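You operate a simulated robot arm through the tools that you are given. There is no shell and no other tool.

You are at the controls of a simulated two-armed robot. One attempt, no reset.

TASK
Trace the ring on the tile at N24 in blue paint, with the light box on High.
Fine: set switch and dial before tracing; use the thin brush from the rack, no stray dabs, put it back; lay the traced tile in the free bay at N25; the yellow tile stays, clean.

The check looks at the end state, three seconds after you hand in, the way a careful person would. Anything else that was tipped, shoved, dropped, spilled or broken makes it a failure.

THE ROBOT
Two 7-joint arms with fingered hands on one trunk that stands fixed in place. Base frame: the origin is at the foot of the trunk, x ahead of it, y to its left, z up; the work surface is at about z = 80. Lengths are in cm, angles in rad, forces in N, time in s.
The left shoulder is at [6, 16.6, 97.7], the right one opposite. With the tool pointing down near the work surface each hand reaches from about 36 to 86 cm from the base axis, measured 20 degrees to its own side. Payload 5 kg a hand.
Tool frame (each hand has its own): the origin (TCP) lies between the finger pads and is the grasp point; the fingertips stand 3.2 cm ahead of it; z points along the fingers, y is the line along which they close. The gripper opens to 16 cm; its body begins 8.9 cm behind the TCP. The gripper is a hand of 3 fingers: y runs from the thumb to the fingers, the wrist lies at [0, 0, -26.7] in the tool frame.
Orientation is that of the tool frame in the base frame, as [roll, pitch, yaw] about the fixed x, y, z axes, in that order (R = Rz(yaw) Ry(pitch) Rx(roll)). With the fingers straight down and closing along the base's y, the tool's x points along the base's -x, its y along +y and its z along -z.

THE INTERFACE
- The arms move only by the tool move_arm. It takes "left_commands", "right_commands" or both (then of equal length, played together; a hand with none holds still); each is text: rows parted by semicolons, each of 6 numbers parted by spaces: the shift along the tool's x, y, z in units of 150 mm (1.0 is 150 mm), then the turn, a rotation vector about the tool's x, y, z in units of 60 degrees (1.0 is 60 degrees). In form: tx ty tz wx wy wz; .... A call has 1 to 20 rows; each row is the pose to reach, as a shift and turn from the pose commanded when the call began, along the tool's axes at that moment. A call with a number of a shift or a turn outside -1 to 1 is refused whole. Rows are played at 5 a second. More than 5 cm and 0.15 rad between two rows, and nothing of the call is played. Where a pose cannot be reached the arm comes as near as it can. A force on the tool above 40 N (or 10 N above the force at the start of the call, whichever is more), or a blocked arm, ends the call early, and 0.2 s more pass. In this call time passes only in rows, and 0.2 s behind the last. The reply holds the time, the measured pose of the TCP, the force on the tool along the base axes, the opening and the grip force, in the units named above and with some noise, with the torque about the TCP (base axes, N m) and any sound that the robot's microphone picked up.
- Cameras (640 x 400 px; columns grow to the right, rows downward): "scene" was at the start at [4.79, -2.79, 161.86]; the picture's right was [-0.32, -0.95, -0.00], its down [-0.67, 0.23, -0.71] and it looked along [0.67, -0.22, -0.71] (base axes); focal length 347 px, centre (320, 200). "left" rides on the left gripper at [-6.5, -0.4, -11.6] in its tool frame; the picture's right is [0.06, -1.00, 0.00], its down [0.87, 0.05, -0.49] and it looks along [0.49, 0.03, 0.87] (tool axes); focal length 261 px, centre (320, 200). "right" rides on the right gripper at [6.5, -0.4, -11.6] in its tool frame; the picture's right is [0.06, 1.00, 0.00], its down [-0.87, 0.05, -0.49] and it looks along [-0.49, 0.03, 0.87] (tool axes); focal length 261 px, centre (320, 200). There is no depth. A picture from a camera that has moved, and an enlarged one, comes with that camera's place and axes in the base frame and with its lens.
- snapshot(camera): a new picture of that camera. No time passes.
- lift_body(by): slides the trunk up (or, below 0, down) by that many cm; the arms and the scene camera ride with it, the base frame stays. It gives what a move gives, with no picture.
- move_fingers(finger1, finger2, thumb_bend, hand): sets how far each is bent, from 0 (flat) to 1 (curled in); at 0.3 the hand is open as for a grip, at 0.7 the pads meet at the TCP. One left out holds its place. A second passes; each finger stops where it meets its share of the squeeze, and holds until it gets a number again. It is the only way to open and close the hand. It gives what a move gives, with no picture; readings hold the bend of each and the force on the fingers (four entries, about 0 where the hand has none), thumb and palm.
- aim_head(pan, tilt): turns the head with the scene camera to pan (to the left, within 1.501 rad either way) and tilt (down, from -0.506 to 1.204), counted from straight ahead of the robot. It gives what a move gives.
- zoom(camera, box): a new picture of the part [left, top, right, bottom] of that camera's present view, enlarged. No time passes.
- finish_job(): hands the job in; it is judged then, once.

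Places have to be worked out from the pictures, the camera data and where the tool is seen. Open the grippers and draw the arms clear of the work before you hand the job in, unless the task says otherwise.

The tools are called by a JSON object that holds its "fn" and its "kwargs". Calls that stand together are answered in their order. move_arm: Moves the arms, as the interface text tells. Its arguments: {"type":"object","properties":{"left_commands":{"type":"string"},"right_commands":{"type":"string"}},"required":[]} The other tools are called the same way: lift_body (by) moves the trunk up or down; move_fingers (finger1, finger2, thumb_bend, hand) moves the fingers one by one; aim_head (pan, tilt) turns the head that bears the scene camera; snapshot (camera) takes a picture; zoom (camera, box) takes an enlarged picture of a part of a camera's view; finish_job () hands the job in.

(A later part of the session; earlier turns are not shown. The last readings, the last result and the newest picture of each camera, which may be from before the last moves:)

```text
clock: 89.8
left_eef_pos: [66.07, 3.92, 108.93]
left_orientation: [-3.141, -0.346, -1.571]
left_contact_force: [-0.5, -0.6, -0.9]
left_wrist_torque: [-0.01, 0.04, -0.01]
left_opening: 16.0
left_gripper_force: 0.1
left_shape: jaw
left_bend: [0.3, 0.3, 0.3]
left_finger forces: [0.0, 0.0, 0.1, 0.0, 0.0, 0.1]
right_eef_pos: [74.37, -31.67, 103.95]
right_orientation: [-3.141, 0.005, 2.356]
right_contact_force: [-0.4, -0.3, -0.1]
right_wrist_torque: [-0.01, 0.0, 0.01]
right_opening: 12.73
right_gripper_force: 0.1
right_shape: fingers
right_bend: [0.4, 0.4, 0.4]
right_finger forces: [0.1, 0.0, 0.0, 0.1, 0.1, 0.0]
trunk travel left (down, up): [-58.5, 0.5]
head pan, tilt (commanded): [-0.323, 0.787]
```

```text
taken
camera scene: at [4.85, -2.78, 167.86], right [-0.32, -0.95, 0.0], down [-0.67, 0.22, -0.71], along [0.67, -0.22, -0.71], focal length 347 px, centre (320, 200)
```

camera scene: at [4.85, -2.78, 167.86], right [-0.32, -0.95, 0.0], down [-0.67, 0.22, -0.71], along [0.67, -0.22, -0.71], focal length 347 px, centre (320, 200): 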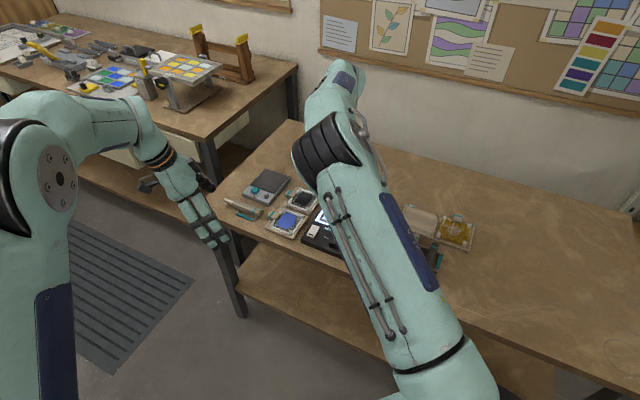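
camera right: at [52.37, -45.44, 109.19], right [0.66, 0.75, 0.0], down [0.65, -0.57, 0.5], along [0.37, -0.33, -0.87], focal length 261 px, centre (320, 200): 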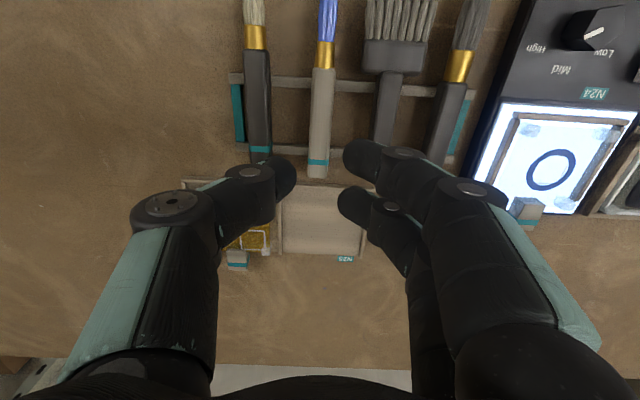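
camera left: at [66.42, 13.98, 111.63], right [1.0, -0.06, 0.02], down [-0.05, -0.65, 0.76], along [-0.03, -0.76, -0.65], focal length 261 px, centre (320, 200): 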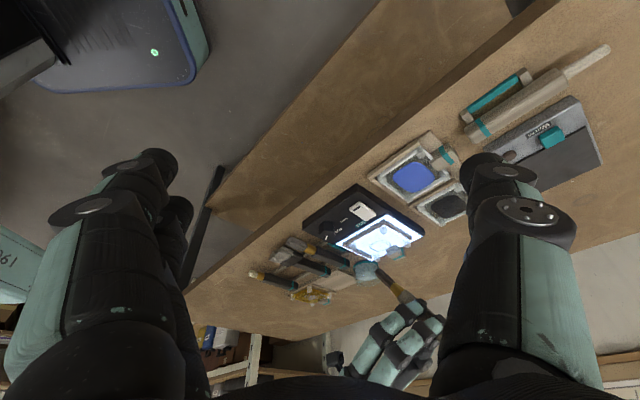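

Trunk is up. I'll draw the right hand nearer and rotate it a quarter turn (in two calls) so the fingers face the operator side.

{"fn": "move_arm", "kwargs": {"right_commands": "0.068 -0.045 0.02 0 0 -0.107; 0.136 -0.09 0.04 0 0 -0.214; 0.204 -0.135 0.06 0 0 -0.321; 0.272 -0.18 0.08 0 0 -0.428; 0.34 -0.226 0.1 0 0 -0.535; 0.408 -0.271 0.12 0 0 -0.642; 0.476 -0.316 0.13 0 0 -0.75"}}

{"fn": "move_arm", "kwargs": {"right_commands": "0 0 0 0 0 -0.107; 0 0 0 0 0 -0.214; 0 0 0 0 0 -0.321; 0 0 0 0 0 -0.428; 0 0 0 0 0 -0.535; 0 0 0 0 0 -0.642; 0 0 0 0 0 -0.75"}}

{"fn": "snapshot", "kwargs": {"camera": "right"}}

{"fn": "snapshot", "kwargs": {"camera": "scene"}}

```text
clock: 91.4
left_eef_pos: [65.99, 3.97, 108.95]
left_orientation: [-3.141, -0.345, -1.573]
left_contact_force: [0.1, -0.9, 0.9]
left_wrist_torque: [0.0, 0.02, 0.0]
left_opening: 15.99
left_gripper_force: 0.1
left_shape: jaw
left_bend: [0.3, 0.3, 0.3]
left_finger forces: [0.0, 0.0, 0.0, 0.0, 0.1, 0.0]
right_eef_pos: [65.82, -29.97, 102.08]
right_orientation: [-3.138, 0.003, -3.14]
right_contact_force: [0.1, -0.4, -0.1]
right_wrist_torque: [0.01, 0.01, 0.03]
right_opening: 12.77
right_gripper_force: 0.1
right_shape: fingers
right_bend: [0.4, 0.4, 0.4]
right_finger forces: [0.1, 0.0, 0.0, 0.1, 0.0, 0.0]
trunk travel left (down, up): [-58.5, 0.5]
head pan, tilt (commanded): [-0.323, 0.787]
```

```text
clock: 93.0
left_eef_pos: [66.11, 3.88, 108.97]
left_orientation: [-3.141, -0.347, -1.571]
left_contact_force: [0.8, 0.2, 0.1]
left_wrist_torque: [0.03, 0.02, 0.06]
left_opening: 16.01
left_gripper_force: 0.0
left_shape: jaw
left_bend: [0.3, 0.3, 0.3]
left_finger forces: [0.0, 0.0, 0.0, 0.0, 0.1, 0.0]
right_eef_pos: [65.95, -30.02, 102.01]
right_orientation: [-3.137, 0.0, -2.354]
right_contact_force: [-0.1, -0.1, 1.2]
right_wrist_torque: [0.01, 0.0, 0.0]
right_opening: 12.78
right_gripper_force: 0.0
right_shape: fingers
right_bend: [0.4, 0.4, 0.4]
right_finger forces: [0.0, 0.0, 0.1, 0.1, 0.0, 0.1]
trunk travel left (down, up): [-58.5, 0.5]
head pan, tilt (commanded): [-0.323, 0.787]
```

```text
taken
camera right: at [61.67, -34.89, 113.57], right [-0.75, 0.66, 0.0], down [0.57, 0.66, 0.49], along [0.33, 0.37, -0.87], focal length 261 px, centre (320, 200)
```

right: 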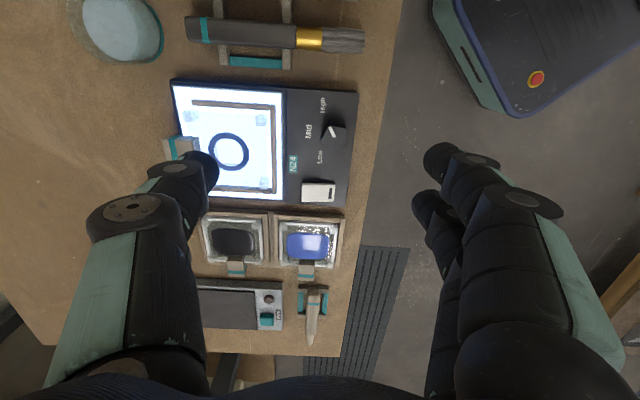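

```text
taken
camera scene: at [4.79, -2.77, 167.86], right [-0.32, -0.95, 0.0], down [-0.67, 0.22, -0.71], along [0.67, -0.22, -0.71], focal length 347 px, centre (320, 200)
```

scene: 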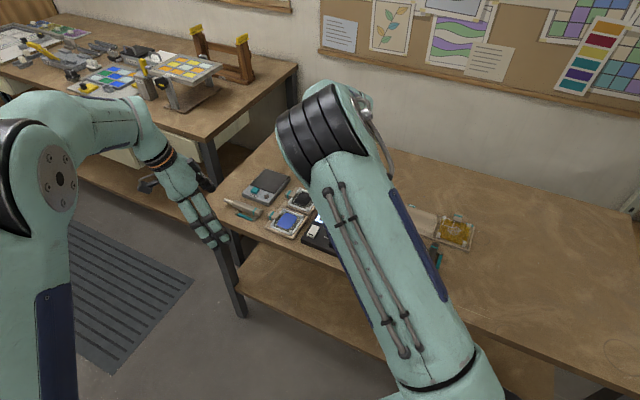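

Good, the hand now faces the right way. I'll preset the fingers nearly closed (0.69) with the thumb open, then move over the handle with an 8° lean for reach.

{"fn": "move_fingers", "kwargs": {"hand": "right", "finger1": 0.69, "finger2": 0.69, "thumb_bend": 0.48}}

{"fn": "move_arm", "kwargs": {"right_commands": "-0.043 -0.134 0.06 0.02 0 0; -0.085 -0.269 0.13 0.04 0 0; -0.128 -0.403 0.2 0.06 0 0; -0.171 -0.537 0.26 0.08 0 0; -0.214 -0.671 0.33 0.1 0 0; -0.256 -0.806 0.4 0.12 0 0; -0.299 -0.94 0.467 0.133 0 0"}}

{"fn": "snapshot", "kwargs": {"camera": "right"}}

{"fn": "zoom", "kwargs": {"camera": "left", "box": [340, 200, 460, 300]}}

```text
clock: 94.0
left_eef_pos: [65.97, 3.94, 109.06]
left_orientation: [3.141, -0.345, -1.57]
left_contact_force: [0.3, 0.0, -0.4]
left_wrist_torque: [0.01, 0.02, -0.02]
left_opening: 16.01
left_gripper_force: 0.0
left_shape: jaw
left_bend: [0.3, 0.3, 0.3]
left_finger forces: [0.1, 0.0, 0.0, 0.0, 0.1, 0.1]
right_eef_pos: [65.93, -29.99, 101.94]
right_orientation: [-3.136, -0.001, -2.357]
right_contact_force: [-0.1, -0.4, 0.1]
right_wrist_torque: [0.01, 0.03, 0.0]
right_opening: 5.56
right_gripper_force: 0.1
right_shape: fingers
right_bend: [0.69, 0.69, 0.48]
right_finger forces: [0.1, 0.0, 0.0, 0.0, 0.1, 0.1]
trunk travel left (down, up): [-58.5, 0.5]
head pan, tilt (commanded): [-0.323, 0.787]
```

```text
clock: 95.6
left_eef_pos: [66.05, 3.76, 108.89]
left_orientation: [3.14, -0.346, -1.571]
left_contact_force: [-0.4, 1.0, 0.1]
left_wrist_torque: [0.01, 0.04, -0.03]
left_opening: 16.03
left_gripper_force: 0.1
left_shape: jaw
left_bend: [0.3, 0.3, 0.3]
left_finger forces: [0.1, 0.0, 0.1, 0.0, 0.1, 0.1]
right_eef_pos: [79.12, -36.81, 94.82]
right_orientation: [-3.0, 0.0, -2.356]
right_contact_force: [-0.4, -0.6, -0.3]
right_wrist_torque: [-0.02, 0.02, -0.02]
right_opening: 5.52
right_gripper_force: 0.1
right_shape: fingers
right_bend: [0.69, 0.69, 0.48]
right_finger forces: [0.0, 0.0, 0.0, 0.0, 0.0, 0.0]
trunk travel left (down, up): [-58.5, 0.5]
head pan, tilt (commanded): [-0.323, 0.787]
```

```text
taken
camera right: at [73.7, -40.6, 106.4], right [-0.74, 0.65, -0.14], down [0.53, 0.7, 0.48], along [0.41, 0.28, -0.87], focal length 261 px, centre (320, 200)
```

right: 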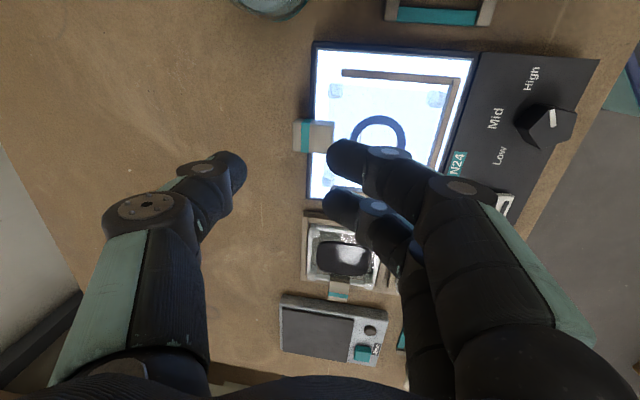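

```text
4.00 times, centred on (400, 250) of left
camera zoom: at [66.44, 13.85, 117.64], right [1.0, -0.06, 0.02], down [-0.05, -0.65, 0.76], along [-0.03, -0.76, -0.65], focal length 1043 px, centre (0, 0)
```

zoom: 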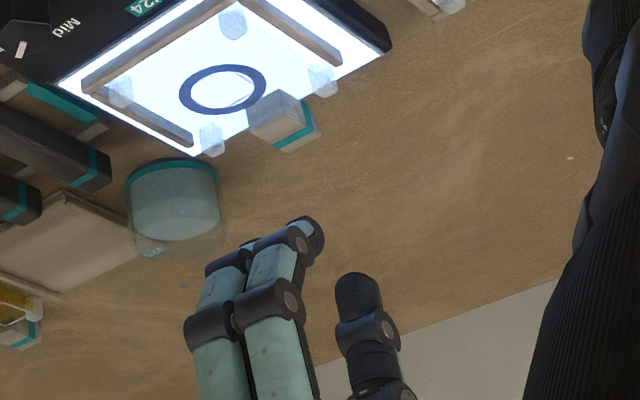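

The pose is reached exactly. I'll zoom with the right camera to place the handle relative to the digits.

{"fn": "zoom", "kwargs": {"camera": "right", "box": [220, 60, 420, 210]}}

{"fn": "zoom", "kwargs": {"camera": "left", "box": [380, 200, 440, 245]}}

```text
2.67 times, centred on (320, 135) of right
camera zoom: at [73.7, -40.6, 106.4], right [-0.74, 0.65, -0.14], down [0.53, 0.7, 0.48], along [0.41, 0.28, -0.87], focal length 695 px, centre (320, 373)
```

zoom: 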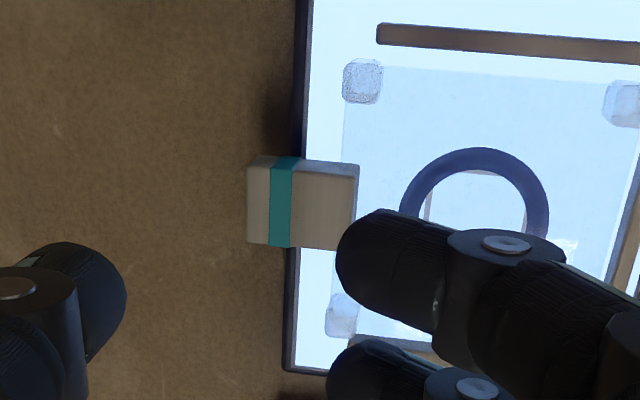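

```text
8.89 times, centred on (410, 222) of left
camera zoom: at [66.44, 13.85, 117.64], right [1.0, -0.06, 0.02], down [-0.05, -0.65, 0.76], along [-0.03, -0.76, -0.65], focal length 2317 px, centre (-480, 0)
```

zoom: 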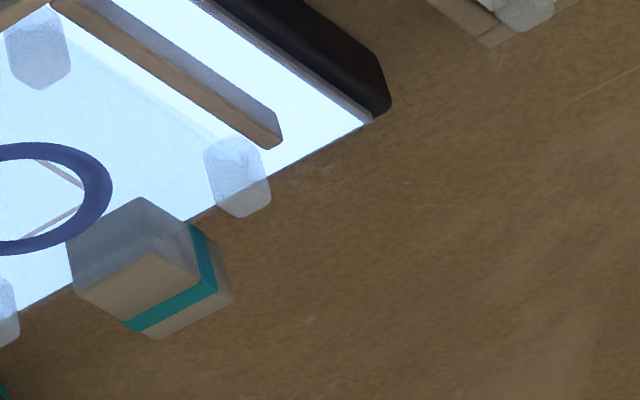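

I'll zoom further with the left camera on the handle block to triangulate its corners precisely.

{"fn": "zoom", "kwargs": {"camera": "left", "box": [384, 214, 408, 238]}}

{"fn": "zoom", "kwargs": {"camera": "right", "box": [285, 110, 365, 170]}}

```text
16.00 times, centred on (396, 226) of left
camera zoom: at [66.44, 13.85, 117.64], right [1.0, -0.06, 0.02], down [-0.05, -0.65, 0.76], along [-0.03, -0.76, -0.65], focal length 4170 px, centre (-896, -216)
```

zoom: 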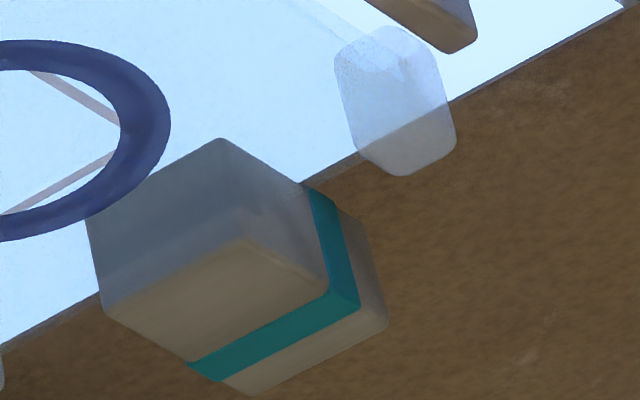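

```text
6.67 times, centred on (325, 140) of right
camera zoom: at [73.7, -40.6, 106.4], right [-0.74, 0.65, -0.14], down [0.53, 0.7, 0.48], along [0.41, 0.28, -0.87], focal length 1738 px, centre (287, 600)
```

zoom: 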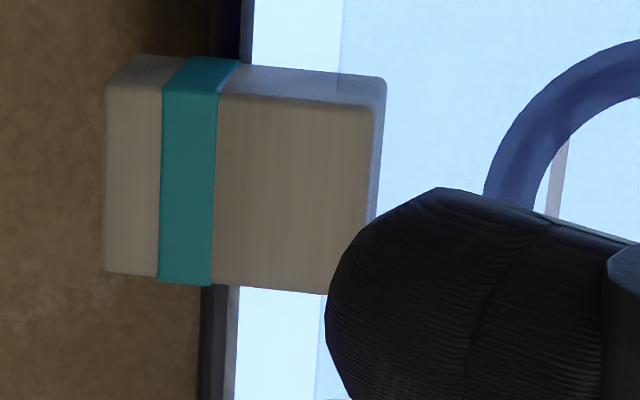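

The triangulation shows the handle's top is only at z≈84.1 (centre ≈(80.86,−38.4)), so gripping along its depth would be too shallow. I'll instead pinch it across its width at the teal stripe with thumb and finger 2 only, hand turned 20° and finger 1 spread out of the way. First retreat and straighten up.

{"fn": "move_arm", "kwargs": {"right_commands": "0.05 0.109 -0.1 -0.027 0 0; 0.1 0.218 -0.2 -0.053 0 0; 0.15 0.326 -0.3 -0.08 0 0; 0.2 0.435 -0.4 -0.106 0 0; 0.25 0.544 -0.495 -0.133 0 0"}}

{"fn": "move_arm", "kwargs": {"right_commands": "0 0 0 0 0 0.1; 0 0 0 0 0 0.2; 0 0 0 0 0 0.3; 0 0 0 0 0 0.4; 0 0 0 0 0 0.5; 0 0 0 0 0 0.583"}}

{"fn": "move_arm", "kwargs": {"right_commands": "0 0 0 0 0 0.1; 0 0 0 0 0 0.2; 0 0 0 0 0 0.3; 0 0 0 0 0 0.4; 0 0 0 0 0 0.5; 0 0 0 0 0 0.583"}}

{"fn": "move_fingers", "kwargs": {"hand": "right", "finger1": 0.3, "finger2": 0.59, "thumb_bend": 0.59}}

```text
clock: 96.8
left_eef_pos: [65.93, 3.85, 108.82]
left_orientation: [-3.141, -0.345, -1.573]
left_contact_force: [-0.4, -0.6, -0.4]
left_wrist_torque: [0.01, -0.01, -0.03]
left_opening: 16.01
left_gripper_force: 0.2
left_shape: jaw
left_bend: [0.3, 0.3, 0.3]
left_finger forces: [0.1, 0.1, 0.0, 0.0, 0.1, 0.1]
right_eef_pos: [69.85, -32.84, 101.11]
right_orientation: [-3.136, -0.001, -2.354]
right_contact_force: [-0.9, -0.1, -1.2]
right_wrist_torque: [0.01, 0.01, 0.01]
right_opening: 5.53
right_gripper_force: 0.1
right_shape: fingers
right_bend: [0.69, 0.69, 0.48]
right_finger forces: [0.0, 0.0, 0.0, 0.1, 0.1, 0.0]
trunk travel left (down, up): [-58.5, 0.5]
head pan, tilt (commanded): [-0.323, 0.787]
```

```text
clock: 98.2
left_eef_pos: [65.88, 3.9, 108.92]
left_orientation: [-3.141, -0.345, -1.57]
left_contact_force: [0.6, 0.2, 0.2]
left_wrist_torque: [-0.01, 0.0, 0.01]
left_opening: 15.98
left_gripper_force: 0.0
left_shape: jaw
left_bend: [0.3, 0.3, 0.3]
left_finger forces: [0.1, 0.0, 0.0, 0.1, 0.1, 0.1]
right_eef_pos: [69.92, -32.89, 101.15]
right_orientation: [-3.137, 0.002, -2.967]
right_contact_force: [0.7, 0.1, 0.3]
right_wrist_torque: [-0.01, -0.02, 0.0]
right_opening: 5.49
right_gripper_force: 0.0
right_shape: fingers
right_bend: [0.69, 0.69, 0.48]
right_finger forces: [0.1, 0.0, 0.0, 0.0, 0.1, 0.1]
trunk travel left (down, up): [-58.5, 0.5]
head pan, tilt (commanded): [-0.323, 0.787]
```

```text
clock: 99.6
left_eef_pos: [66.04, 3.84, 108.98]
left_orientation: [-3.14, -0.345, -1.571]
left_contact_force: [-0.3, -1.2, -0.2]
left_wrist_torque: [0.0, 0.04, -0.01]
left_opening: 16.0
left_gripper_force: 0.1
left_shape: jaw
left_bend: [0.3, 0.3, 0.3]
left_finger forces: [0.1, 0.0, 0.1, 0.0, 0.0, 0.0]
right_eef_pos: [70.0, -32.96, 101.25]
right_orientation: [-3.14, 0.007, 2.704]
right_contact_force: [-0.2, -0.7, -0.2]
right_wrist_torque: [-0.03, 0.0, -0.01]
right_opening: 5.54
right_gripper_force: 0.1
right_shape: fingers
right_bend: [0.69, 0.69, 0.48]
right_finger forces: [0.1, 0.0, 0.1, 0.0, 0.0, 0.0]
trunk travel left (down, up): [-58.5, 0.5]
head pan, tilt (commanded): [-0.323, 0.787]
```

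```text
clock: 100.6
left_eef_pos: [65.96, 3.83, 108.92]
left_orientation: [-3.141, -0.345, -1.572]
left_contact_force: [-0.4, -0.3, 0.0]
left_wrist_torque: [0.02, -0.02, 0.0]
left_opening: 15.97
left_gripper_force: 0.0
left_shape: jaw
left_bend: [0.3, 0.3, 0.3]
left_finger forces: [0.0, 0.0, 0.0, 0.0, 0.0, 0.0]
right_eef_pos: [69.87, -33.0, 101.19]
right_orientation: [-3.141, 0.005, 2.706]
right_contact_force: [-0.3, -0.2, -0.9]
right_wrist_torque: [-0.03, -0.03, 0.01]
right_opening: 10.93
right_gripper_force: 0.1
right_shape: fingers
right_bend: [0.3, 0.59, 0.59]
right_finger forces: [0.0, 0.1, 0.0, 0.0, 0.0, 0.1]
trunk travel left (down, up): [-58.5, 0.5]
head pan, tilt (commanded): [-0.323, 0.787]
```

Let me check which finger is which in the camera before approaching.

{"fn": "snapshot", "kwargs": {"camera": "right"}}

{"fn": "zoom", "kwargs": {"camera": "left", "box": [300, 180, 480, 330]}}

```text
taken
camera right: at [63.9, -30.6, 112.72], right [0.36, 0.93, 0.0], down [0.81, -0.32, 0.5], along [0.46, -0.18, -0.87], focal length 261 px, centre (320, 200)
```

right: 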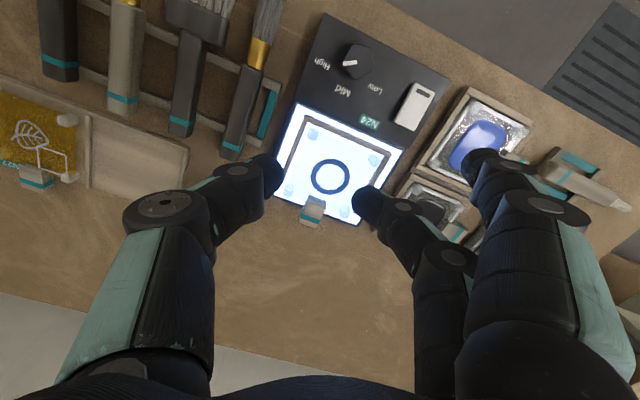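

```text
2.67 times, centred on (390, 255) of left
camera zoom: at [66.39, 13.92, 117.67], right [1.0, -0.06, 0.02], down [-0.06, -0.65, 0.76], along [-0.03, -0.76, -0.65], focal length 695 px, centre (133, 53)
```

zoom: 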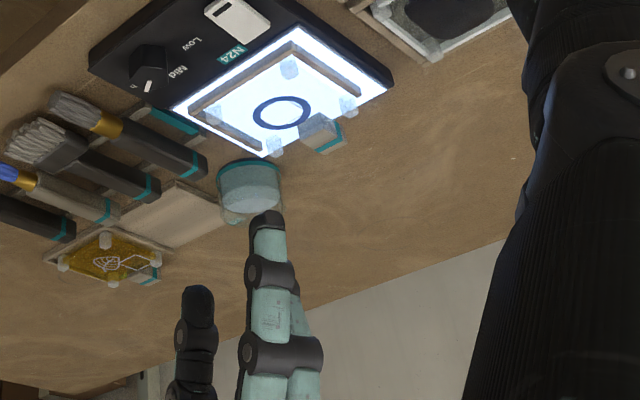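

Finger 1 (spread) is on the near side, finger 2 on the far side, as wanted. I'll move to hover above the handle with a 10° lean toward the robot.

{"fn": "move_arm", "kwargs": {"right_commands": "-0.125 -0.005 0.08 0 -0.028 0; -0.25 -0.01 0.16 0 -0.056 0; -0.375 -0.014 0.24 0 -0.083 0; -0.5 -0.018 0.32 0 -0.111 0; -0.625 -0.023 0.4 0 -0.139 0; -0.748 -0.027 0.48 0 -0.167 0"}}

{"fn": "snapshot", "kwargs": {"camera": "right"}}

{"fn": "zoom", "kwargs": {"camera": "right", "box": [220, 90, 420, 240]}}

{"fn": "zoom", "kwargs": {"camera": "left", "box": [350, 190, 470, 290]}}

```text
clock: 102.0
left_eef_pos: [65.96, 3.83, 108.87]
left_orientation: [-3.141, -0.346, -1.571]
left_contact_force: [0.0, 0.3, 0.0]
left_wrist_torque: [0.01, 0.02, 0.02]
left_opening: 15.99
left_gripper_force: 0.1
left_shape: jaw
left_bend: [0.3, 0.3, 0.3]
left_finger forces: [0.0, 0.0, 0.1, 0.1, 0.0, 0.0]
right_eef_pos: [79.9, -38.08, 93.77]
right_orientation: [-3.14, 0.179, 2.706]
right_contact_force: [-0.5, 0.7, -0.3]
right_wrist_torque: [0.01, 0.05, -0.01]
right_opening: 10.95
right_gripper_force: 0.1
right_shape: fingers
right_bend: [0.3, 0.59, 0.59]
right_finger forces: [0.0, 0.0, 0.0, 0.0, 0.1, 0.1]
trunk travel left (down, up): [-58.5, 0.5]
head pan, tilt (commanded): [-0.323, 0.787]
```

```text
taken
camera right: at [72.2, -34.94, 104.06], right [0.36, 0.93, -0.01], down [0.72, -0.27, 0.64], along [0.59, -0.24, -0.77], focal length 261 px, centre (320, 200)
```

right: 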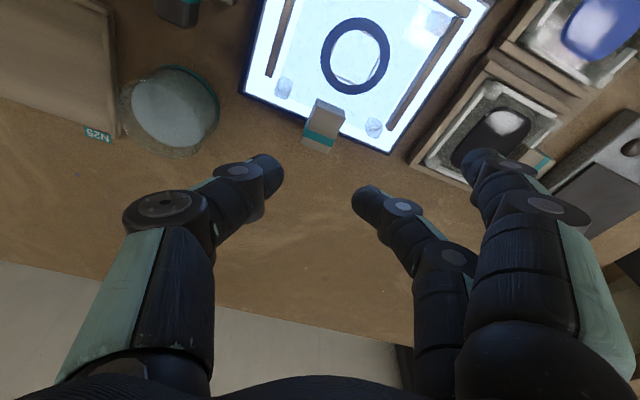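

```text
2.67 times, centred on (320, 165) of right
camera zoom: at [72.2, -34.94, 104.06], right [0.36, 0.93, -0.01], down [0.72, -0.27, 0.64], along [0.59, -0.24, -0.77], focal length 695 px, centre (320, 293)
```

zoom: 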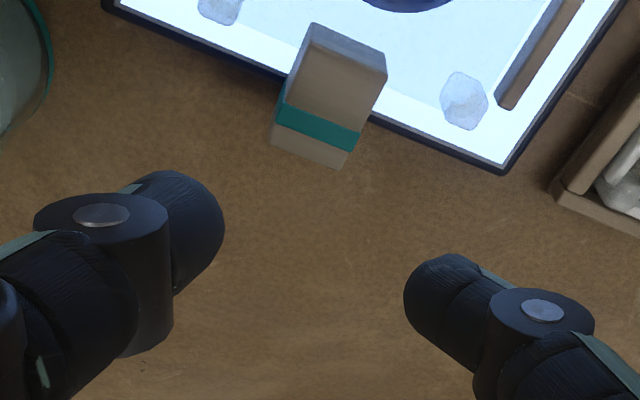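

```text
4.00 times, centred on (410, 240) of left
camera zoom: at [66.42, 13.88, 117.65], right [1.0, -0.06, 0.02], down [-0.05, -0.65, 0.76], along [-0.03, -0.76, -0.65], focal length 1043 px, centre (-40, 40)
```

zoom: 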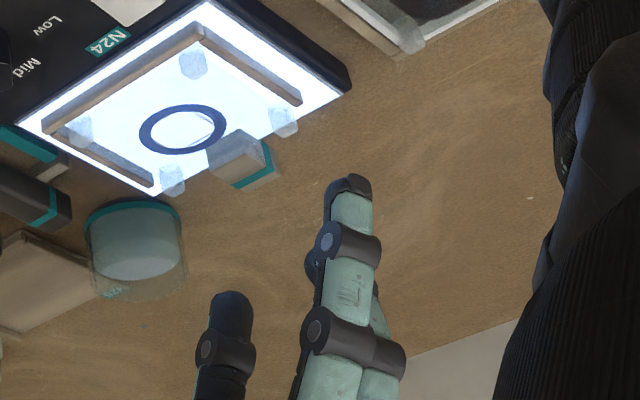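

The handle is between thumb and finger 2. I'll descend 5 cm vertically and check alignment again.

{"fn": "move_arm", "kwargs": {"right_commands": "0.015 0 0.082 0 0 0; 0.03 0 0.164 0 0 0; 0.045 0 0.246 0 0 0; 0.0593 0 0.328 0 0 0"}}

{"fn": "zoom", "kwargs": {"camera": "right", "box": [200, 90, 440, 270]}}

{"fn": "zoom", "kwargs": {"camera": "left", "box": [370, 200, 450, 260]}}

```text
clock: 103.0
left_eef_pos: [65.88, 3.9, 108.92]
left_orientation: [-3.141, -0.345, -1.57]
left_contact_force: [-0.7, 0.7, -0.5]
left_wrist_torque: [0.01, -0.03, 0.0]
left_opening: 15.99
left_gripper_force: 0.0
left_shape: jaw
left_bend: [0.3, 0.3, 0.3]
left_finger forces: [0.0, 0.0, 0.1, 0.1, 0.0, 0.0]
right_eef_pos: [79.92, -37.98, 89.09]
right_orientation: [-3.139, 0.18, 2.707]
right_contact_force: [0.4, -0.6, 0.0]
right_wrist_torque: [-0.02, 0.03, 0.0]
right_opening: 10.96
right_gripper_force: 0.0
right_shape: fingers
right_bend: [0.3, 0.59, 0.59]
right_finger forces: [0.0, 0.0, 0.0, 0.0, 0.0, 0.0]
trunk travel left (down, up): [-58.5, 0.5]
head pan, tilt (commanded): [-0.323, 0.787]
```

```text
2.22 times, centred on (320, 180) of right
camera zoom: at [72.23, -34.95, 99.28], right [0.37, 0.93, -0.01], down [0.72, -0.27, 0.64], along [0.59, -0.24, -0.77], focal length 579 px, centre (320, 244)
```

zoom: 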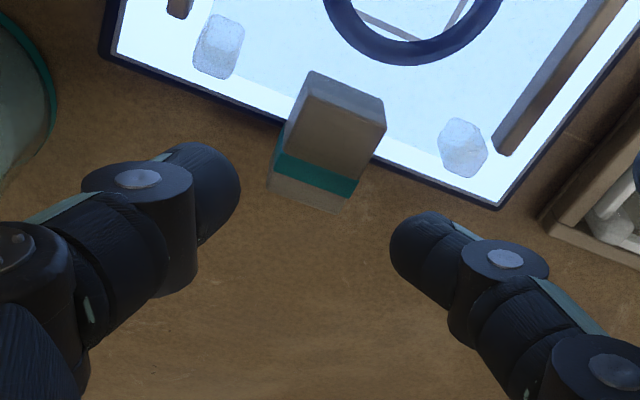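

```text
6.67 times, centred on (410, 230) of left
camera zoom: at [66.4, 13.91, 117.66], right [1.0, -0.06, 0.02], down [-0.06, -0.65, 0.76], along [-0.03, -0.76, -0.65], focal length 1738 px, centre (-280, 0)
```

zoom: 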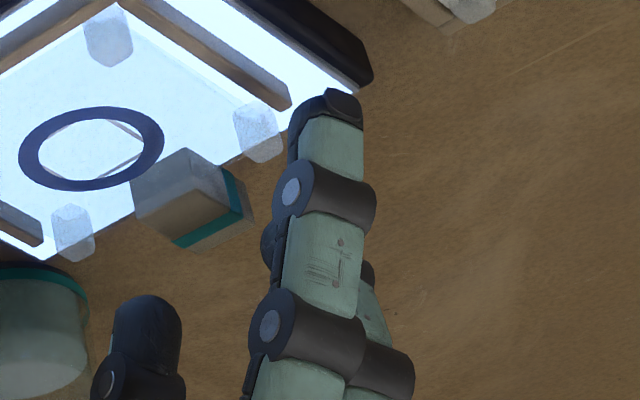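

Alignment is good: the thumb–finger line crosses the handle squarely. I'll shift 3 mm outward (away from the feet) and descend the final 3 cm slowly.

{"fn": "move_arm", "kwargs": {"right_commands": "-0.0185 -0.007 0.0033 0 0 0; -0.009 -0.007 0.053 0 0 0; 0 -0.007 0.103 0 0 0; 0.009 -0.007 0.153 0 0 0; 0.0175 -0.007 0.203 0 0 0"}}

{"fn": "zoom", "kwargs": {"camera": "right", "box": [200, 90, 440, 270]}}

{"fn": "zoom", "kwargs": {"camera": "left", "box": [370, 200, 450, 260]}}

```text
clock: 104.2
left_eef_pos: [65.96, 3.85, 108.8]
left_orientation: [-3.141, -0.347, -1.571]
left_contact_force: [0.2, -0.2, 0.5]
left_wrist_torque: [-0.02, -0.02, -0.01]
left_opening: 15.99
left_gripper_force: 0.2
left_shape: jaw
left_bend: [0.3, 0.3, 0.3]
left_finger forces: [0.0, 0.0, 0.0, 0.1, 0.0, 0.0]
right_eef_pos: [80.08, -38.24, 85.94]
right_orientation: [-3.139, 0.181, 2.707]
right_contact_force: [0.6, -0.1, 0.3]
right_wrist_torque: [-0.05, 0.0, -0.01]
right_opening: 10.93
right_gripper_force: 0.0
right_shape: fingers
right_bend: [0.3, 0.59, 0.59]
right_finger forces: [0.1, 0.1, 0.1, 0.1, 0.0, 0.0]
trunk travel left (down, up): [-58.5, 0.5]
head pan, tilt (commanded): [-0.323, 0.787]
```

```text
2.22 times, centred on (320, 180) of right
camera zoom: at [72.46, -35.16, 96.24], right [0.36, 0.93, -0.01], down [0.72, -0.27, 0.64], along [0.59, -0.24, -0.77], focal length 579 px, centre (320, 244)
```

zoom: 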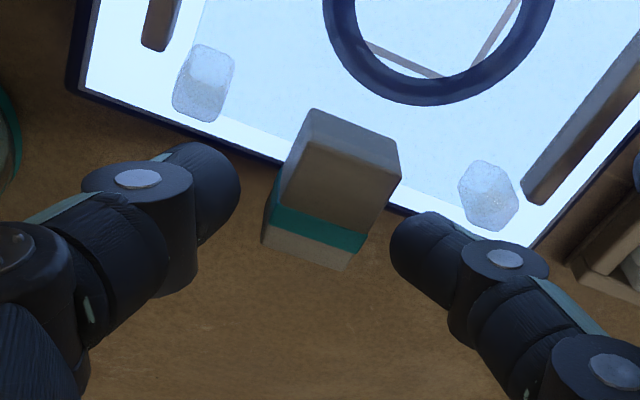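

```text
6.67 times, centred on (410, 230) of left
camera zoom: at [66.4, 13.91, 117.66], right [1.0, -0.06, 0.02], down [-0.06, -0.65, 0.76], along [-0.03, -0.76, -0.65], focal length 1738 px, centre (-280, 0)
```

zoom: 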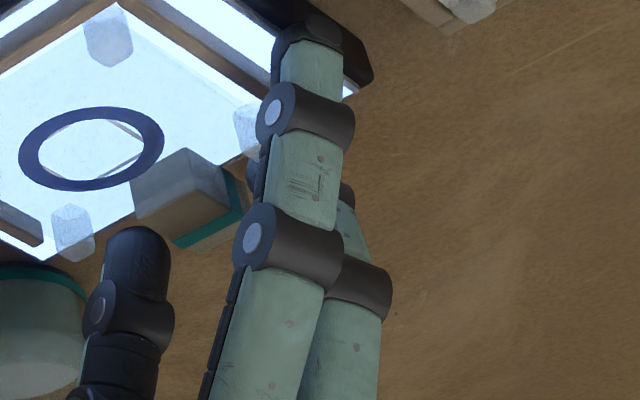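

No contact yet; the digits straddle the handle at the teal stripe. I'll move 2.5 mm inward toward the handle's middle and close thumb and finger 2.

{"fn": "move_arm", "kwargs": {"right_commands": "0.008 0.003 -0.0014 0 0 0; 0.0155 0.006 -0.0028 0 0 0"}}

{"fn": "move_fingers", "kwargs": {"hand": "right", "finger2": 0.74, "thumb_bend": 0.74}}

{"fn": "zoom", "kwargs": {"camera": "right", "box": [200, 90, 440, 270]}}

{"fn": "zoom", "kwargs": {"camera": "left", "box": [370, 200, 450, 260]}}

```text
clock: 104.8
left_eef_pos: [65.86, 3.94, 108.86]
left_orientation: [-3.14, -0.346, -1.572]
left_contact_force: [-0.1, 0.8, 0.1]
left_wrist_torque: [-0.02, 0.0, 0.0]
left_opening: 15.98
left_gripper_force: 0.1
left_shape: jaw
left_bend: [0.3, 0.3, 0.3]
left_finger forces: [0.1, 0.1, 0.1, 0.0, 0.1, 0.0]
right_eef_pos: [79.94, -38.17, 85.94]
right_orientation: [-3.14, 0.182, 2.706]
right_contact_force: [0.3, -0.7, 1.0]
right_wrist_torque: [0.03, -0.01, -0.01]
right_opening: 10.94
right_gripper_force: 0.2
right_shape: fingers
right_bend: [0.3, 0.59, 0.59]
right_finger forces: [0.0, 0.4, 0.0, 0.0, 0.0, 0.1]
trunk travel left (down, up): [-58.5, 0.5]
head pan, tilt (commanded): [-0.323, 0.787]
```

```text
clock: 105.8
left_eef_pos: [66.03, 3.81, 108.93]
left_orientation: [-3.142, -0.344, -1.571]
left_contact_force: [0.6, 0.5, 0.1]
left_wrist_torque: [0.0, -0.01, -0.02]
left_opening: 16.02
left_gripper_force: 0.1
left_shape: jaw
left_bend: [0.3, 0.3, 0.3]
left_finger forces: [0.0, 0.0, 0.0, 0.0, 0.0, 0.1]
right_eef_pos: [80.01, -38.13, 86.05]
right_orientation: [-3.14, 0.181, 2.708]
right_contact_force: [1.3, -2.3, -0.4]
right_wrist_torque: [0.0, -0.07, 0.08]
right_opening: 9.49
right_gripper_force: 10.7
right_shape: fingers
right_bend: [0.3, 0.67, 0.69]
right_finger forces: [0.1, 10.5, 0.0, 0.0, 10.4, 0.0]
trunk travel left (down, up): [-58.5, 0.5]
head pan, tilt (commanded): [-0.323, 0.787]
```

```text
2.22 times, centred on (320, 180) of right
camera zoom: at [72.29, -35.02, 96.22], right [0.37, 0.93, -0.01], down [0.72, -0.27, 0.64], along [0.59, -0.24, -0.77], focal length 579 px, centre (320, 244)
```

zoom: 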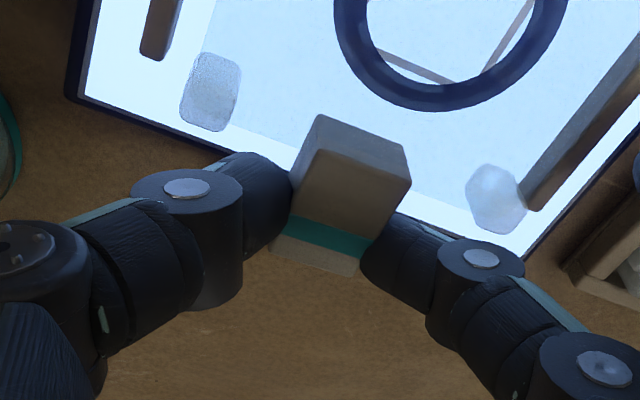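

```text
6.67 times, centred on (410, 230) of left
camera zoom: at [66.41, 13.89, 117.66], right [1.0, -0.06, 0.02], down [-0.05, -0.65, 0.76], along [-0.03, -0.76, -0.65], focal length 1738 px, centre (-280, 0)
```

zoom: 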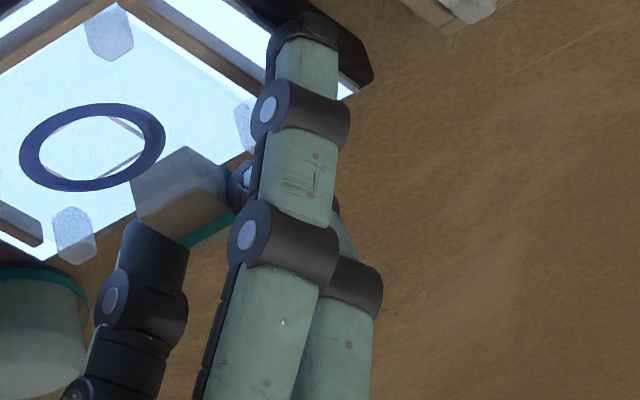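

Balanced pinch of about 10 N on each side. I'll test-lift just 1.2 cm and see whether the tile comes up level or droops.

{"fn": "move_arm", "kwargs": {"right_commands": "-0.004 0 -0.022 0 0 0; -0.008 0 -0.044 0 0 0; -0.012 0 -0.066 0 0 0; -0.0145 0 -0.079 0 0 0"}}

{"fn": "zoom", "kwargs": {"camera": "right", "box": [200, 40, 440, 270]}}

{"fn": "zoom", "kwargs": {"camera": "left", "box": [360, 190, 450, 257]}}

```text
clock: 106.8
left_eef_pos: [65.9, 3.76, 108.89]
left_orientation: [-3.141, -0.345, -1.569]
left_contact_force: [-0.4, 0.3, 0.0]
left_wrist_torque: [-0.03, 0.0, -0.01]
left_opening: 15.99
left_gripper_force: 0.1
left_shape: jaw
left_bend: [0.3, 0.3, 0.3]
left_finger forces: [0.0, 0.0, 0.0, 0.0, 0.0, 0.1]
right_eef_pos: [80.01, -38.05, 87.2]
right_orientation: [-3.14, 0.179, 2.709]
right_contact_force: [-1.4, -0.4, -0.9]
right_wrist_torque: [-0.04, 0.0, 0.09]
right_opening: 9.38
right_gripper_force: 11.1
right_shape: fingers
right_bend: [0.3, 0.66, 0.69]
right_finger forces: [0.1, 10.4, 0.1, 0.0, 11.1, 0.1]
trunk travel left (down, up): [-58.5, 0.5]
head pan, tilt (commanded): [-0.323, 0.787]
```

```text
1.74 times, centred on (320, 155) of right
camera zoom: at [72.33, -34.95, 97.45], right [0.36, 0.93, -0.01], down [0.72, -0.27, 0.64], along [0.59, -0.24, -0.77], focal length 453 px, centre (320, 278)
```

zoom: 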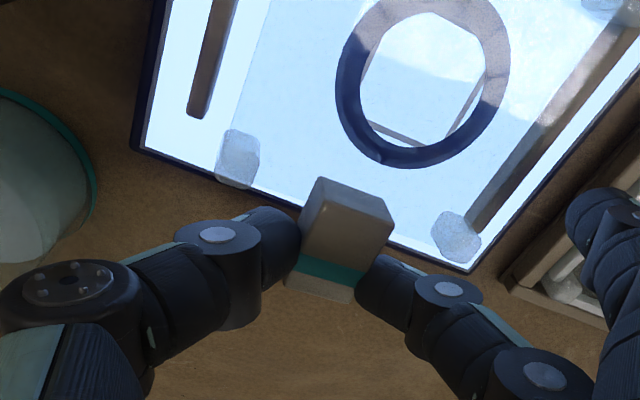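

```text
5.97 times, centred on (405, 224) of left
camera zoom: at [66.39, 13.91, 117.66], right [1.0, -0.06, 0.02], down [-0.06, -0.65, 0.76], along [-0.03, -0.76, -0.65], focal length 1556 px, centre (-188, 60)
```

zoom: 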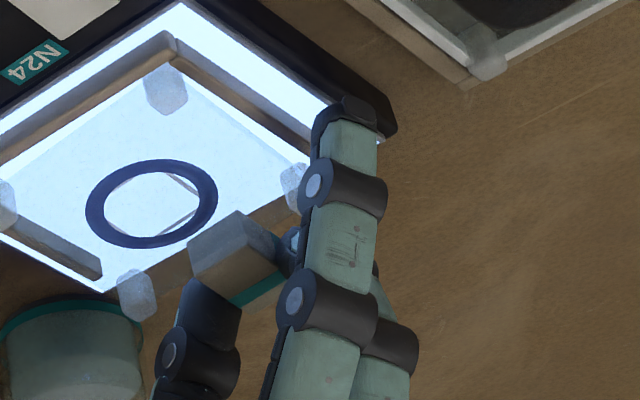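

The tile hinges about the pinch (rear up, front feet still resting). A two-point pinch can carry it hanging, so I'll raise the handle in an arc toward the operator side while the front feet stay on the plate, in small steps.

{"fn": "move_arm", "kwargs": {"right_commands": "0.0003 0.0036 -0.053 0 0 0; 0.0005 0.0072 -0.107 0 0 0; 0.0008 0.0108 -0.16 0 0 0; 0.013 0.0189 -0.217 0 0 0; 0.0252 0.027 -0.273 0 0 0; 0.0373 0.0351 -0.33 0 0 0"}}

{"fn": "zoom", "kwargs": {"camera": "left", "box": [350, 190, 450, 275]}}

{"fn": "zoom", "kwargs": {"camera": "right", "box": [200, 40, 440, 270]}}

```text
clock: 108.2
left_eef_pos: [65.95, 3.87, 108.92]
left_orientation: [-3.141, -0.347, -1.572]
left_contact_force: [-0.8, 0.2, -0.1]
left_wrist_torque: [0.0, 0.01, 0.01]
left_opening: 15.99
left_gripper_force: 0.0
left_shape: jaw
left_bend: [0.3, 0.3, 0.3]
left_finger forces: [0.0, 0.0, 0.0, 0.0, 0.0, 0.2]
right_eef_pos: [78.93, -36.99, 91.98]
right_orientation: [-3.138, 0.178, 2.707]
right_contact_force: [-0.3, 0.3, -0.8]
right_wrist_torque: [-0.04, -0.02, -0.02]
right_opening: 9.3
right_gripper_force: 11.8
right_shape: fingers
right_bend: [0.3, 0.66, 0.69]
right_finger forces: [0.1, 11.9, 0.1, 0.0, 11.8, 0.0]
trunk travel left (down, up): [-58.5, 0.5]
head pan, tilt (commanded): [-0.323, 0.787]
```

```text
4.71 times, centred on (400, 232) of left
camera zoom: at [66.38, 13.93, 117.67], right [1.0, -0.06, 0.02], down [-0.06, -0.65, 0.76], along [-0.03, -0.76, -0.65], focal length 1227 px, centre (-56, 47)
```

zoom: 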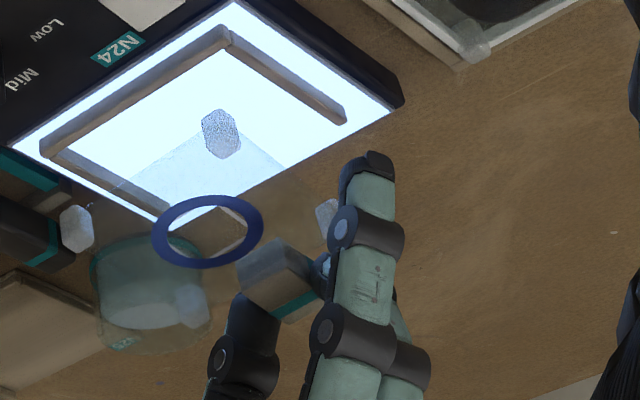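

```text
1.74 times, centred on (320, 155) of right
camera zoom: at [71.14, -33.84, 102.21], right [0.36, 0.93, -0.01], down [0.72, -0.27, 0.64], along [0.59, -0.24, -0.77], focal length 453 px, centre (320, 278)
```

zoom: 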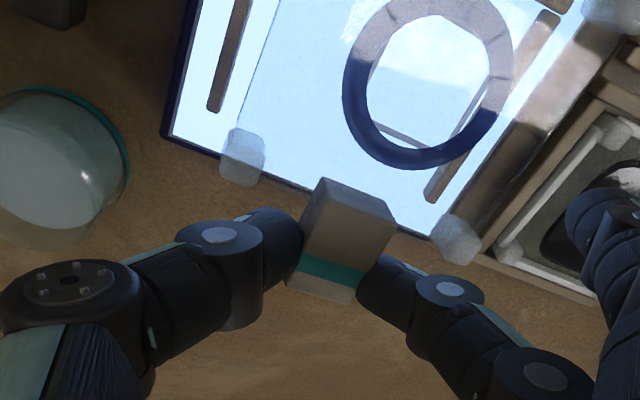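

The tile is fully off the plate, held by the pinch with the front edge drooping only about 13°. I'll pause and check whether the droop is stable.

{"fn": "move_arm", "kwargs": {"right_commands": "0 0 0 0 0 0; 0 0 0 0 0 0; 0 0 0 0 0 0; 0 0 0 0 0 0; 0 0 0 0 0 0"}}

{"fn": "zoom", "kwargs": {"camera": "left", "box": [350, 190, 450, 275]}}

{"fn": "snapshot", "kwargs": {"camera": "scene"}}

```text
clock: 109.4
left_eef_pos: [65.98, 3.93, 108.84]
left_orientation: [-3.14, -0.344, -1.57]
left_contact_force: [0.8, -0.4, -0.6]
left_wrist_torque: [-0.01, 0.01, -0.01]
left_opening: 15.97
left_gripper_force: 0.0
left_shape: jaw
left_bend: [0.3, 0.3, 0.3]
left_finger forces: [0.0, 0.0, 0.0, 0.0, 0.1, 0.0]
right_eef_pos: [78.92, -36.94, 92.02]
right_orientation: [-3.14, 0.18, 2.706]
right_contact_force: [-0.5, 0.2, -1.1]
right_wrist_torque: [-0.05, -0.01, 0.03]
right_opening: 9.31
right_gripper_force: 11.3
right_shape: fingers
right_bend: [0.3, 0.66, 0.69]
right_finger forces: [0.0, 11.8, 0.0, 0.0, 11.8, 0.1]
trunk travel left (down, up): [-58.5, 0.5]
head pan, tilt (commanded): [-0.323, 0.787]
```

```text
4.71 times, centred on (400, 232) of left
camera zoom: at [66.39, 13.91, 117.66], right [1.0, -0.06, 0.02], down [-0.06, -0.65, 0.76], along [-0.03, -0.76, -0.65], focal length 1227 px, centre (-56, 47)
```

zoom: 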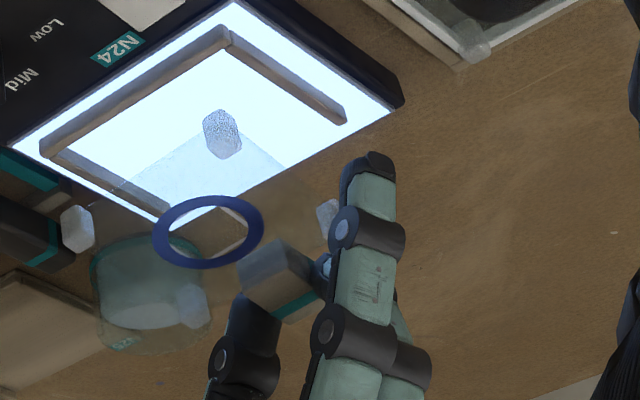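

```text
taken
camera scene: at [4.81, -2.78, 167.86], right [-0.32, -0.95, 0.0], down [-0.67, 0.22, -0.71], along [0.67, -0.22, -0.71], focal length 347 px, centre (320, 200)
```

scene: 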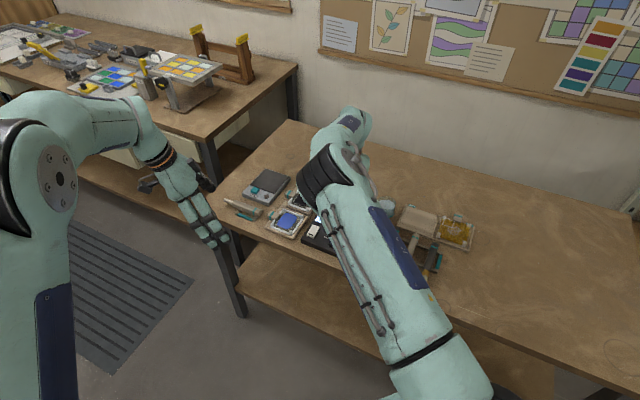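

The tile is stably held (no creeping). Now I'll measure the free bay N25 and the jar with the scene and left cameras before carrying it over.

{"fn": "zoom", "kwargs": {"camera": "scene", "box": [370, 190, 480, 260]}}

{"fn": "zoom", "kwargs": {"camera": "left", "box": [250, 200, 400, 300]}}

{"fn": "snapshot", "kwargs": {"camera": "right"}}

```text
5.71 times, centred on (425, 225) of scene
camera zoom: at [4.81, -2.78, 167.86], right [-0.32, -0.95, 0.0], down [-0.67, 0.22, -0.71], along [0.67, -0.22, -0.71], focal length 1985 px, centre (-280, 57)
```

zoom: 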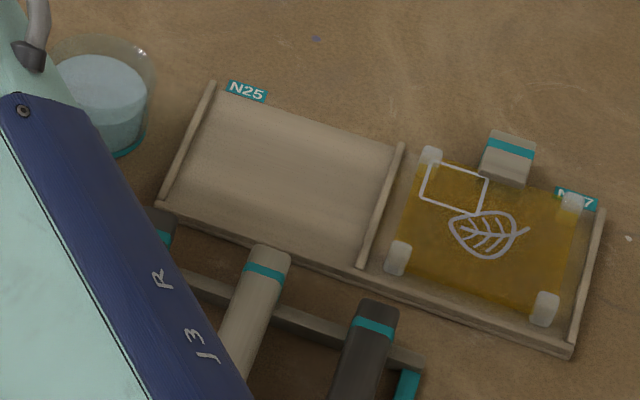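

```text
4.00 times, centred on (325, 250) of left
camera zoom: at [66.39, 13.91, 117.66], right [1.0, -0.06, 0.02], down [-0.06, -0.65, 0.76], along [-0.03, -0.76, -0.65], focal length 1043 px, centre (300, 0)
```

zoom: 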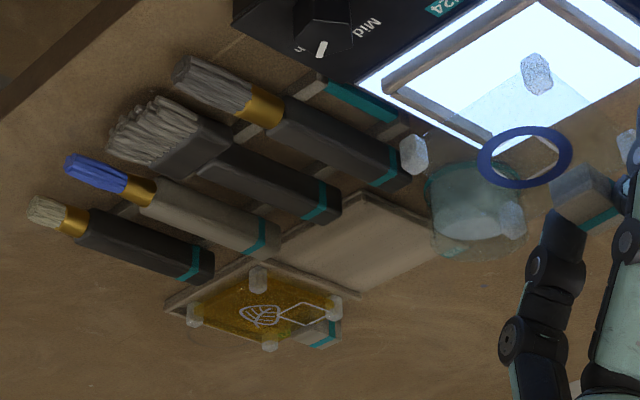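

```text
taken
camera right: at [71.17, -33.86, 102.21], right [0.36, 0.93, -0.01], down [0.72, -0.27, 0.64], along [0.59, -0.24, -0.77], focal length 261 px, centre (320, 200)
```

right: 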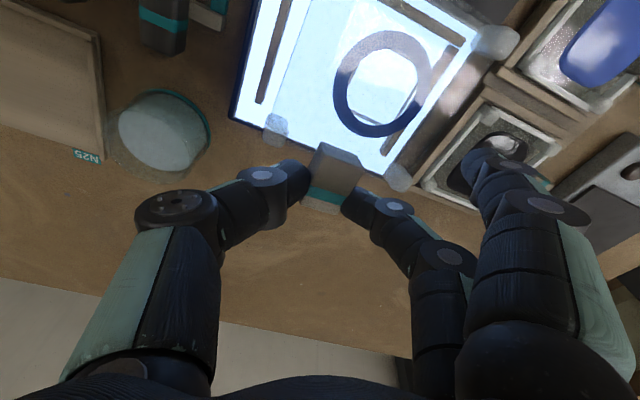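

Bay N25's centre comes out near (67.7,−59.0), floor just above the table, open on the far side. I'll raise the tile and draw it slightly back first, slowly.

{"fn": "move_arm", "kwargs": {"right_commands": "0.034 -0.016 -0.074 0 0 0; 0.067 -0.032 -0.148 0 0 0; 0.101 -0.048 -0.222 0 0 0; 0.135 -0.064 -0.296 0 0 0; 0.169 -0.081 -0.37 0 0 0; 0.202 -0.097 -0.443 0 0 0"}}

{"fn": "snapshot", "kwargs": {"camera": "left"}}

{"fn": "snapshot", "kwargs": {"camera": "right"}}

```text
clock: 110.8
left_eef_pos: [66.08, 3.88, 108.89]
left_orientation: [-3.14, -0.346, -1.573]
left_contact_force: [-0.1, -0.2, 0.1]
left_wrist_torque: [0.04, 0.02, 0.01]
left_opening: 15.99
left_gripper_force: 0.0
left_shape: jaw
left_bend: [0.3, 0.3, 0.3]
left_finger forces: [0.0, 0.1, 0.0, 0.0, 0.1, 0.1]
right_eef_pos: [74.66, -36.67, 97.96]
right_orientation: [-3.141, 0.178, 2.705]
right_contact_force: [-0.2, 0.0, -0.4]
right_wrist_torque: [-0.03, -0.04, -0.02]
right_opening: 9.31
right_gripper_force: 11.6
right_shape: fingers
right_bend: [0.3, 0.66, 0.69]
right_finger forces: [0.0, 11.8, 0.0, 0.0, 11.7, 0.0]
trunk travel left (down, up): [-58.5, 0.5]
head pan, tilt (commanded): [-0.323, 0.787]
```

```text
taken
camera left: at [66.37, 13.92, 117.67], right [1.0, -0.06, 0.02], down [-0.06, -0.65, 0.76], along [-0.03, -0.76, -0.65], focal length 261 px, centre (320, 200)
```

left: 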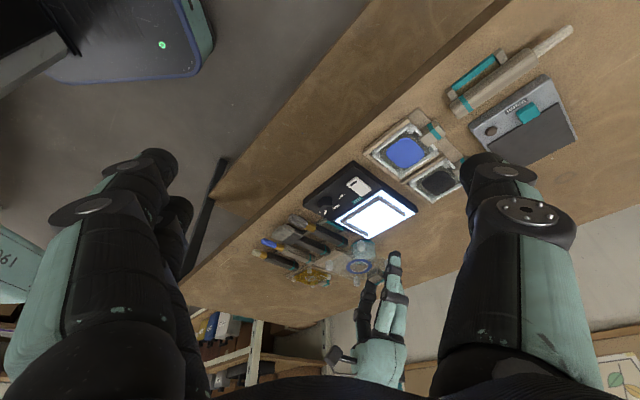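

```text
taken
camera right: at [66.9, -33.53, 108.25], right [0.36, 0.93, -0.01], down [0.72, -0.27, 0.64], along [0.59, -0.24, -0.77], focal length 261 px, centre (320, 200)
```

right: 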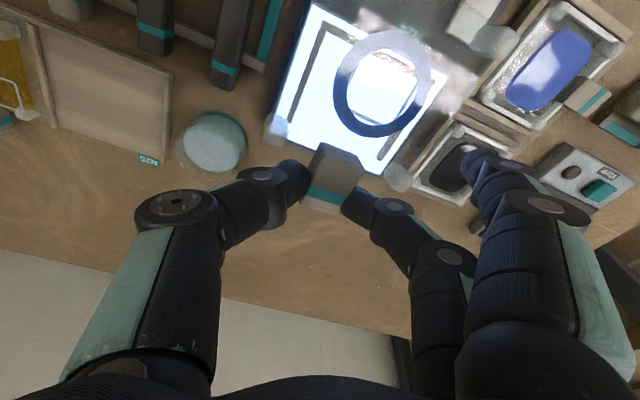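

The tile rides steadily. Next I'll carry it sideways toward the bay at the same height, well above the jar.

{"fn": "move_arm", "kwargs": {"right_commands": "0 -0.122 0 0 0 0; 0 -0.244 0 0 0 0; 0 -0.366 0 0 0 0; 0 -0.488 0 0 0 0; 0 -0.611 0 0 0 0; 0 -0.733 0 0 0 0; 0 -0.855 0 0 0 0; 0 -0.977 0 0 0 0"}}

{"fn": "snapshot", "kwargs": {"camera": "right"}}

{"fn": "snapshot", "kwargs": {"camera": "scene"}}

```text
clock: 112.6
left_eef_pos: [65.97, 3.77, 108.93]
left_orientation: [-3.142, -0.345, -1.574]
left_contact_force: [-1.2, -0.9, 0.0]
left_wrist_torque: [0.0, 0.03, -0.02]
left_opening: 15.96
left_gripper_force: 0.0
left_shape: jaw
left_bend: [0.3, 0.3, 0.3]
left_finger forces: [0.0, 0.0, 0.1, 0.0, 0.0, 0.0]
right_eef_pos: [68.42, -49.96, 98.02]
right_orientation: [-3.14, 0.177, 2.706]
right_contact_force: [0.5, -0.6, -1.2]
right_wrist_torque: [-0.02, -0.04, -0.02]
right_opening: 9.31
right_gripper_force: 12.3
right_shape: fingers
right_bend: [0.3, 0.66, 0.69]
right_finger forces: [0.0, 11.7, 0.1, 0.1, 11.7, 0.0]
trunk travel left (down, up): [-58.5, 0.5]
head pan, tilt (commanded): [-0.323, 0.787]
```

```text
taken
camera right: at [60.73, -46.9, 108.33], right [0.37, 0.93, -0.01], down [0.72, -0.27, 0.64], along [0.59, -0.24, -0.77], focal length 261 px, centre (320, 200)
```

right: 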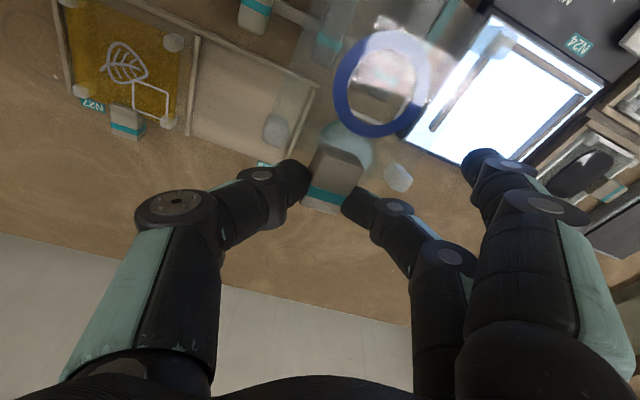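

```text
taken
camera scene: at [4.79, -2.85, 167.86], right [-0.32, -0.95, 0.0], down [-0.67, 0.23, -0.71], along [0.67, -0.22, -0.71], focal length 347 px, centre (320, 200)
```

scene: 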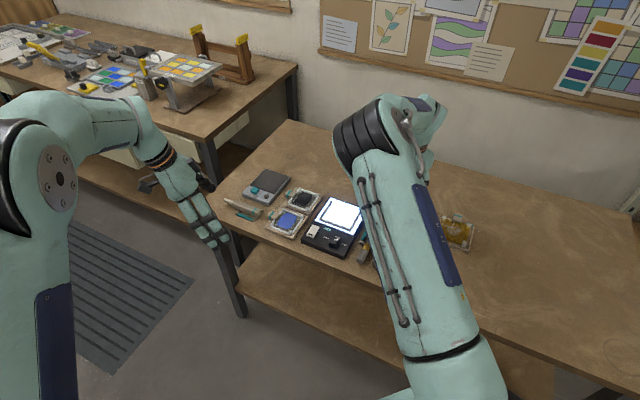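

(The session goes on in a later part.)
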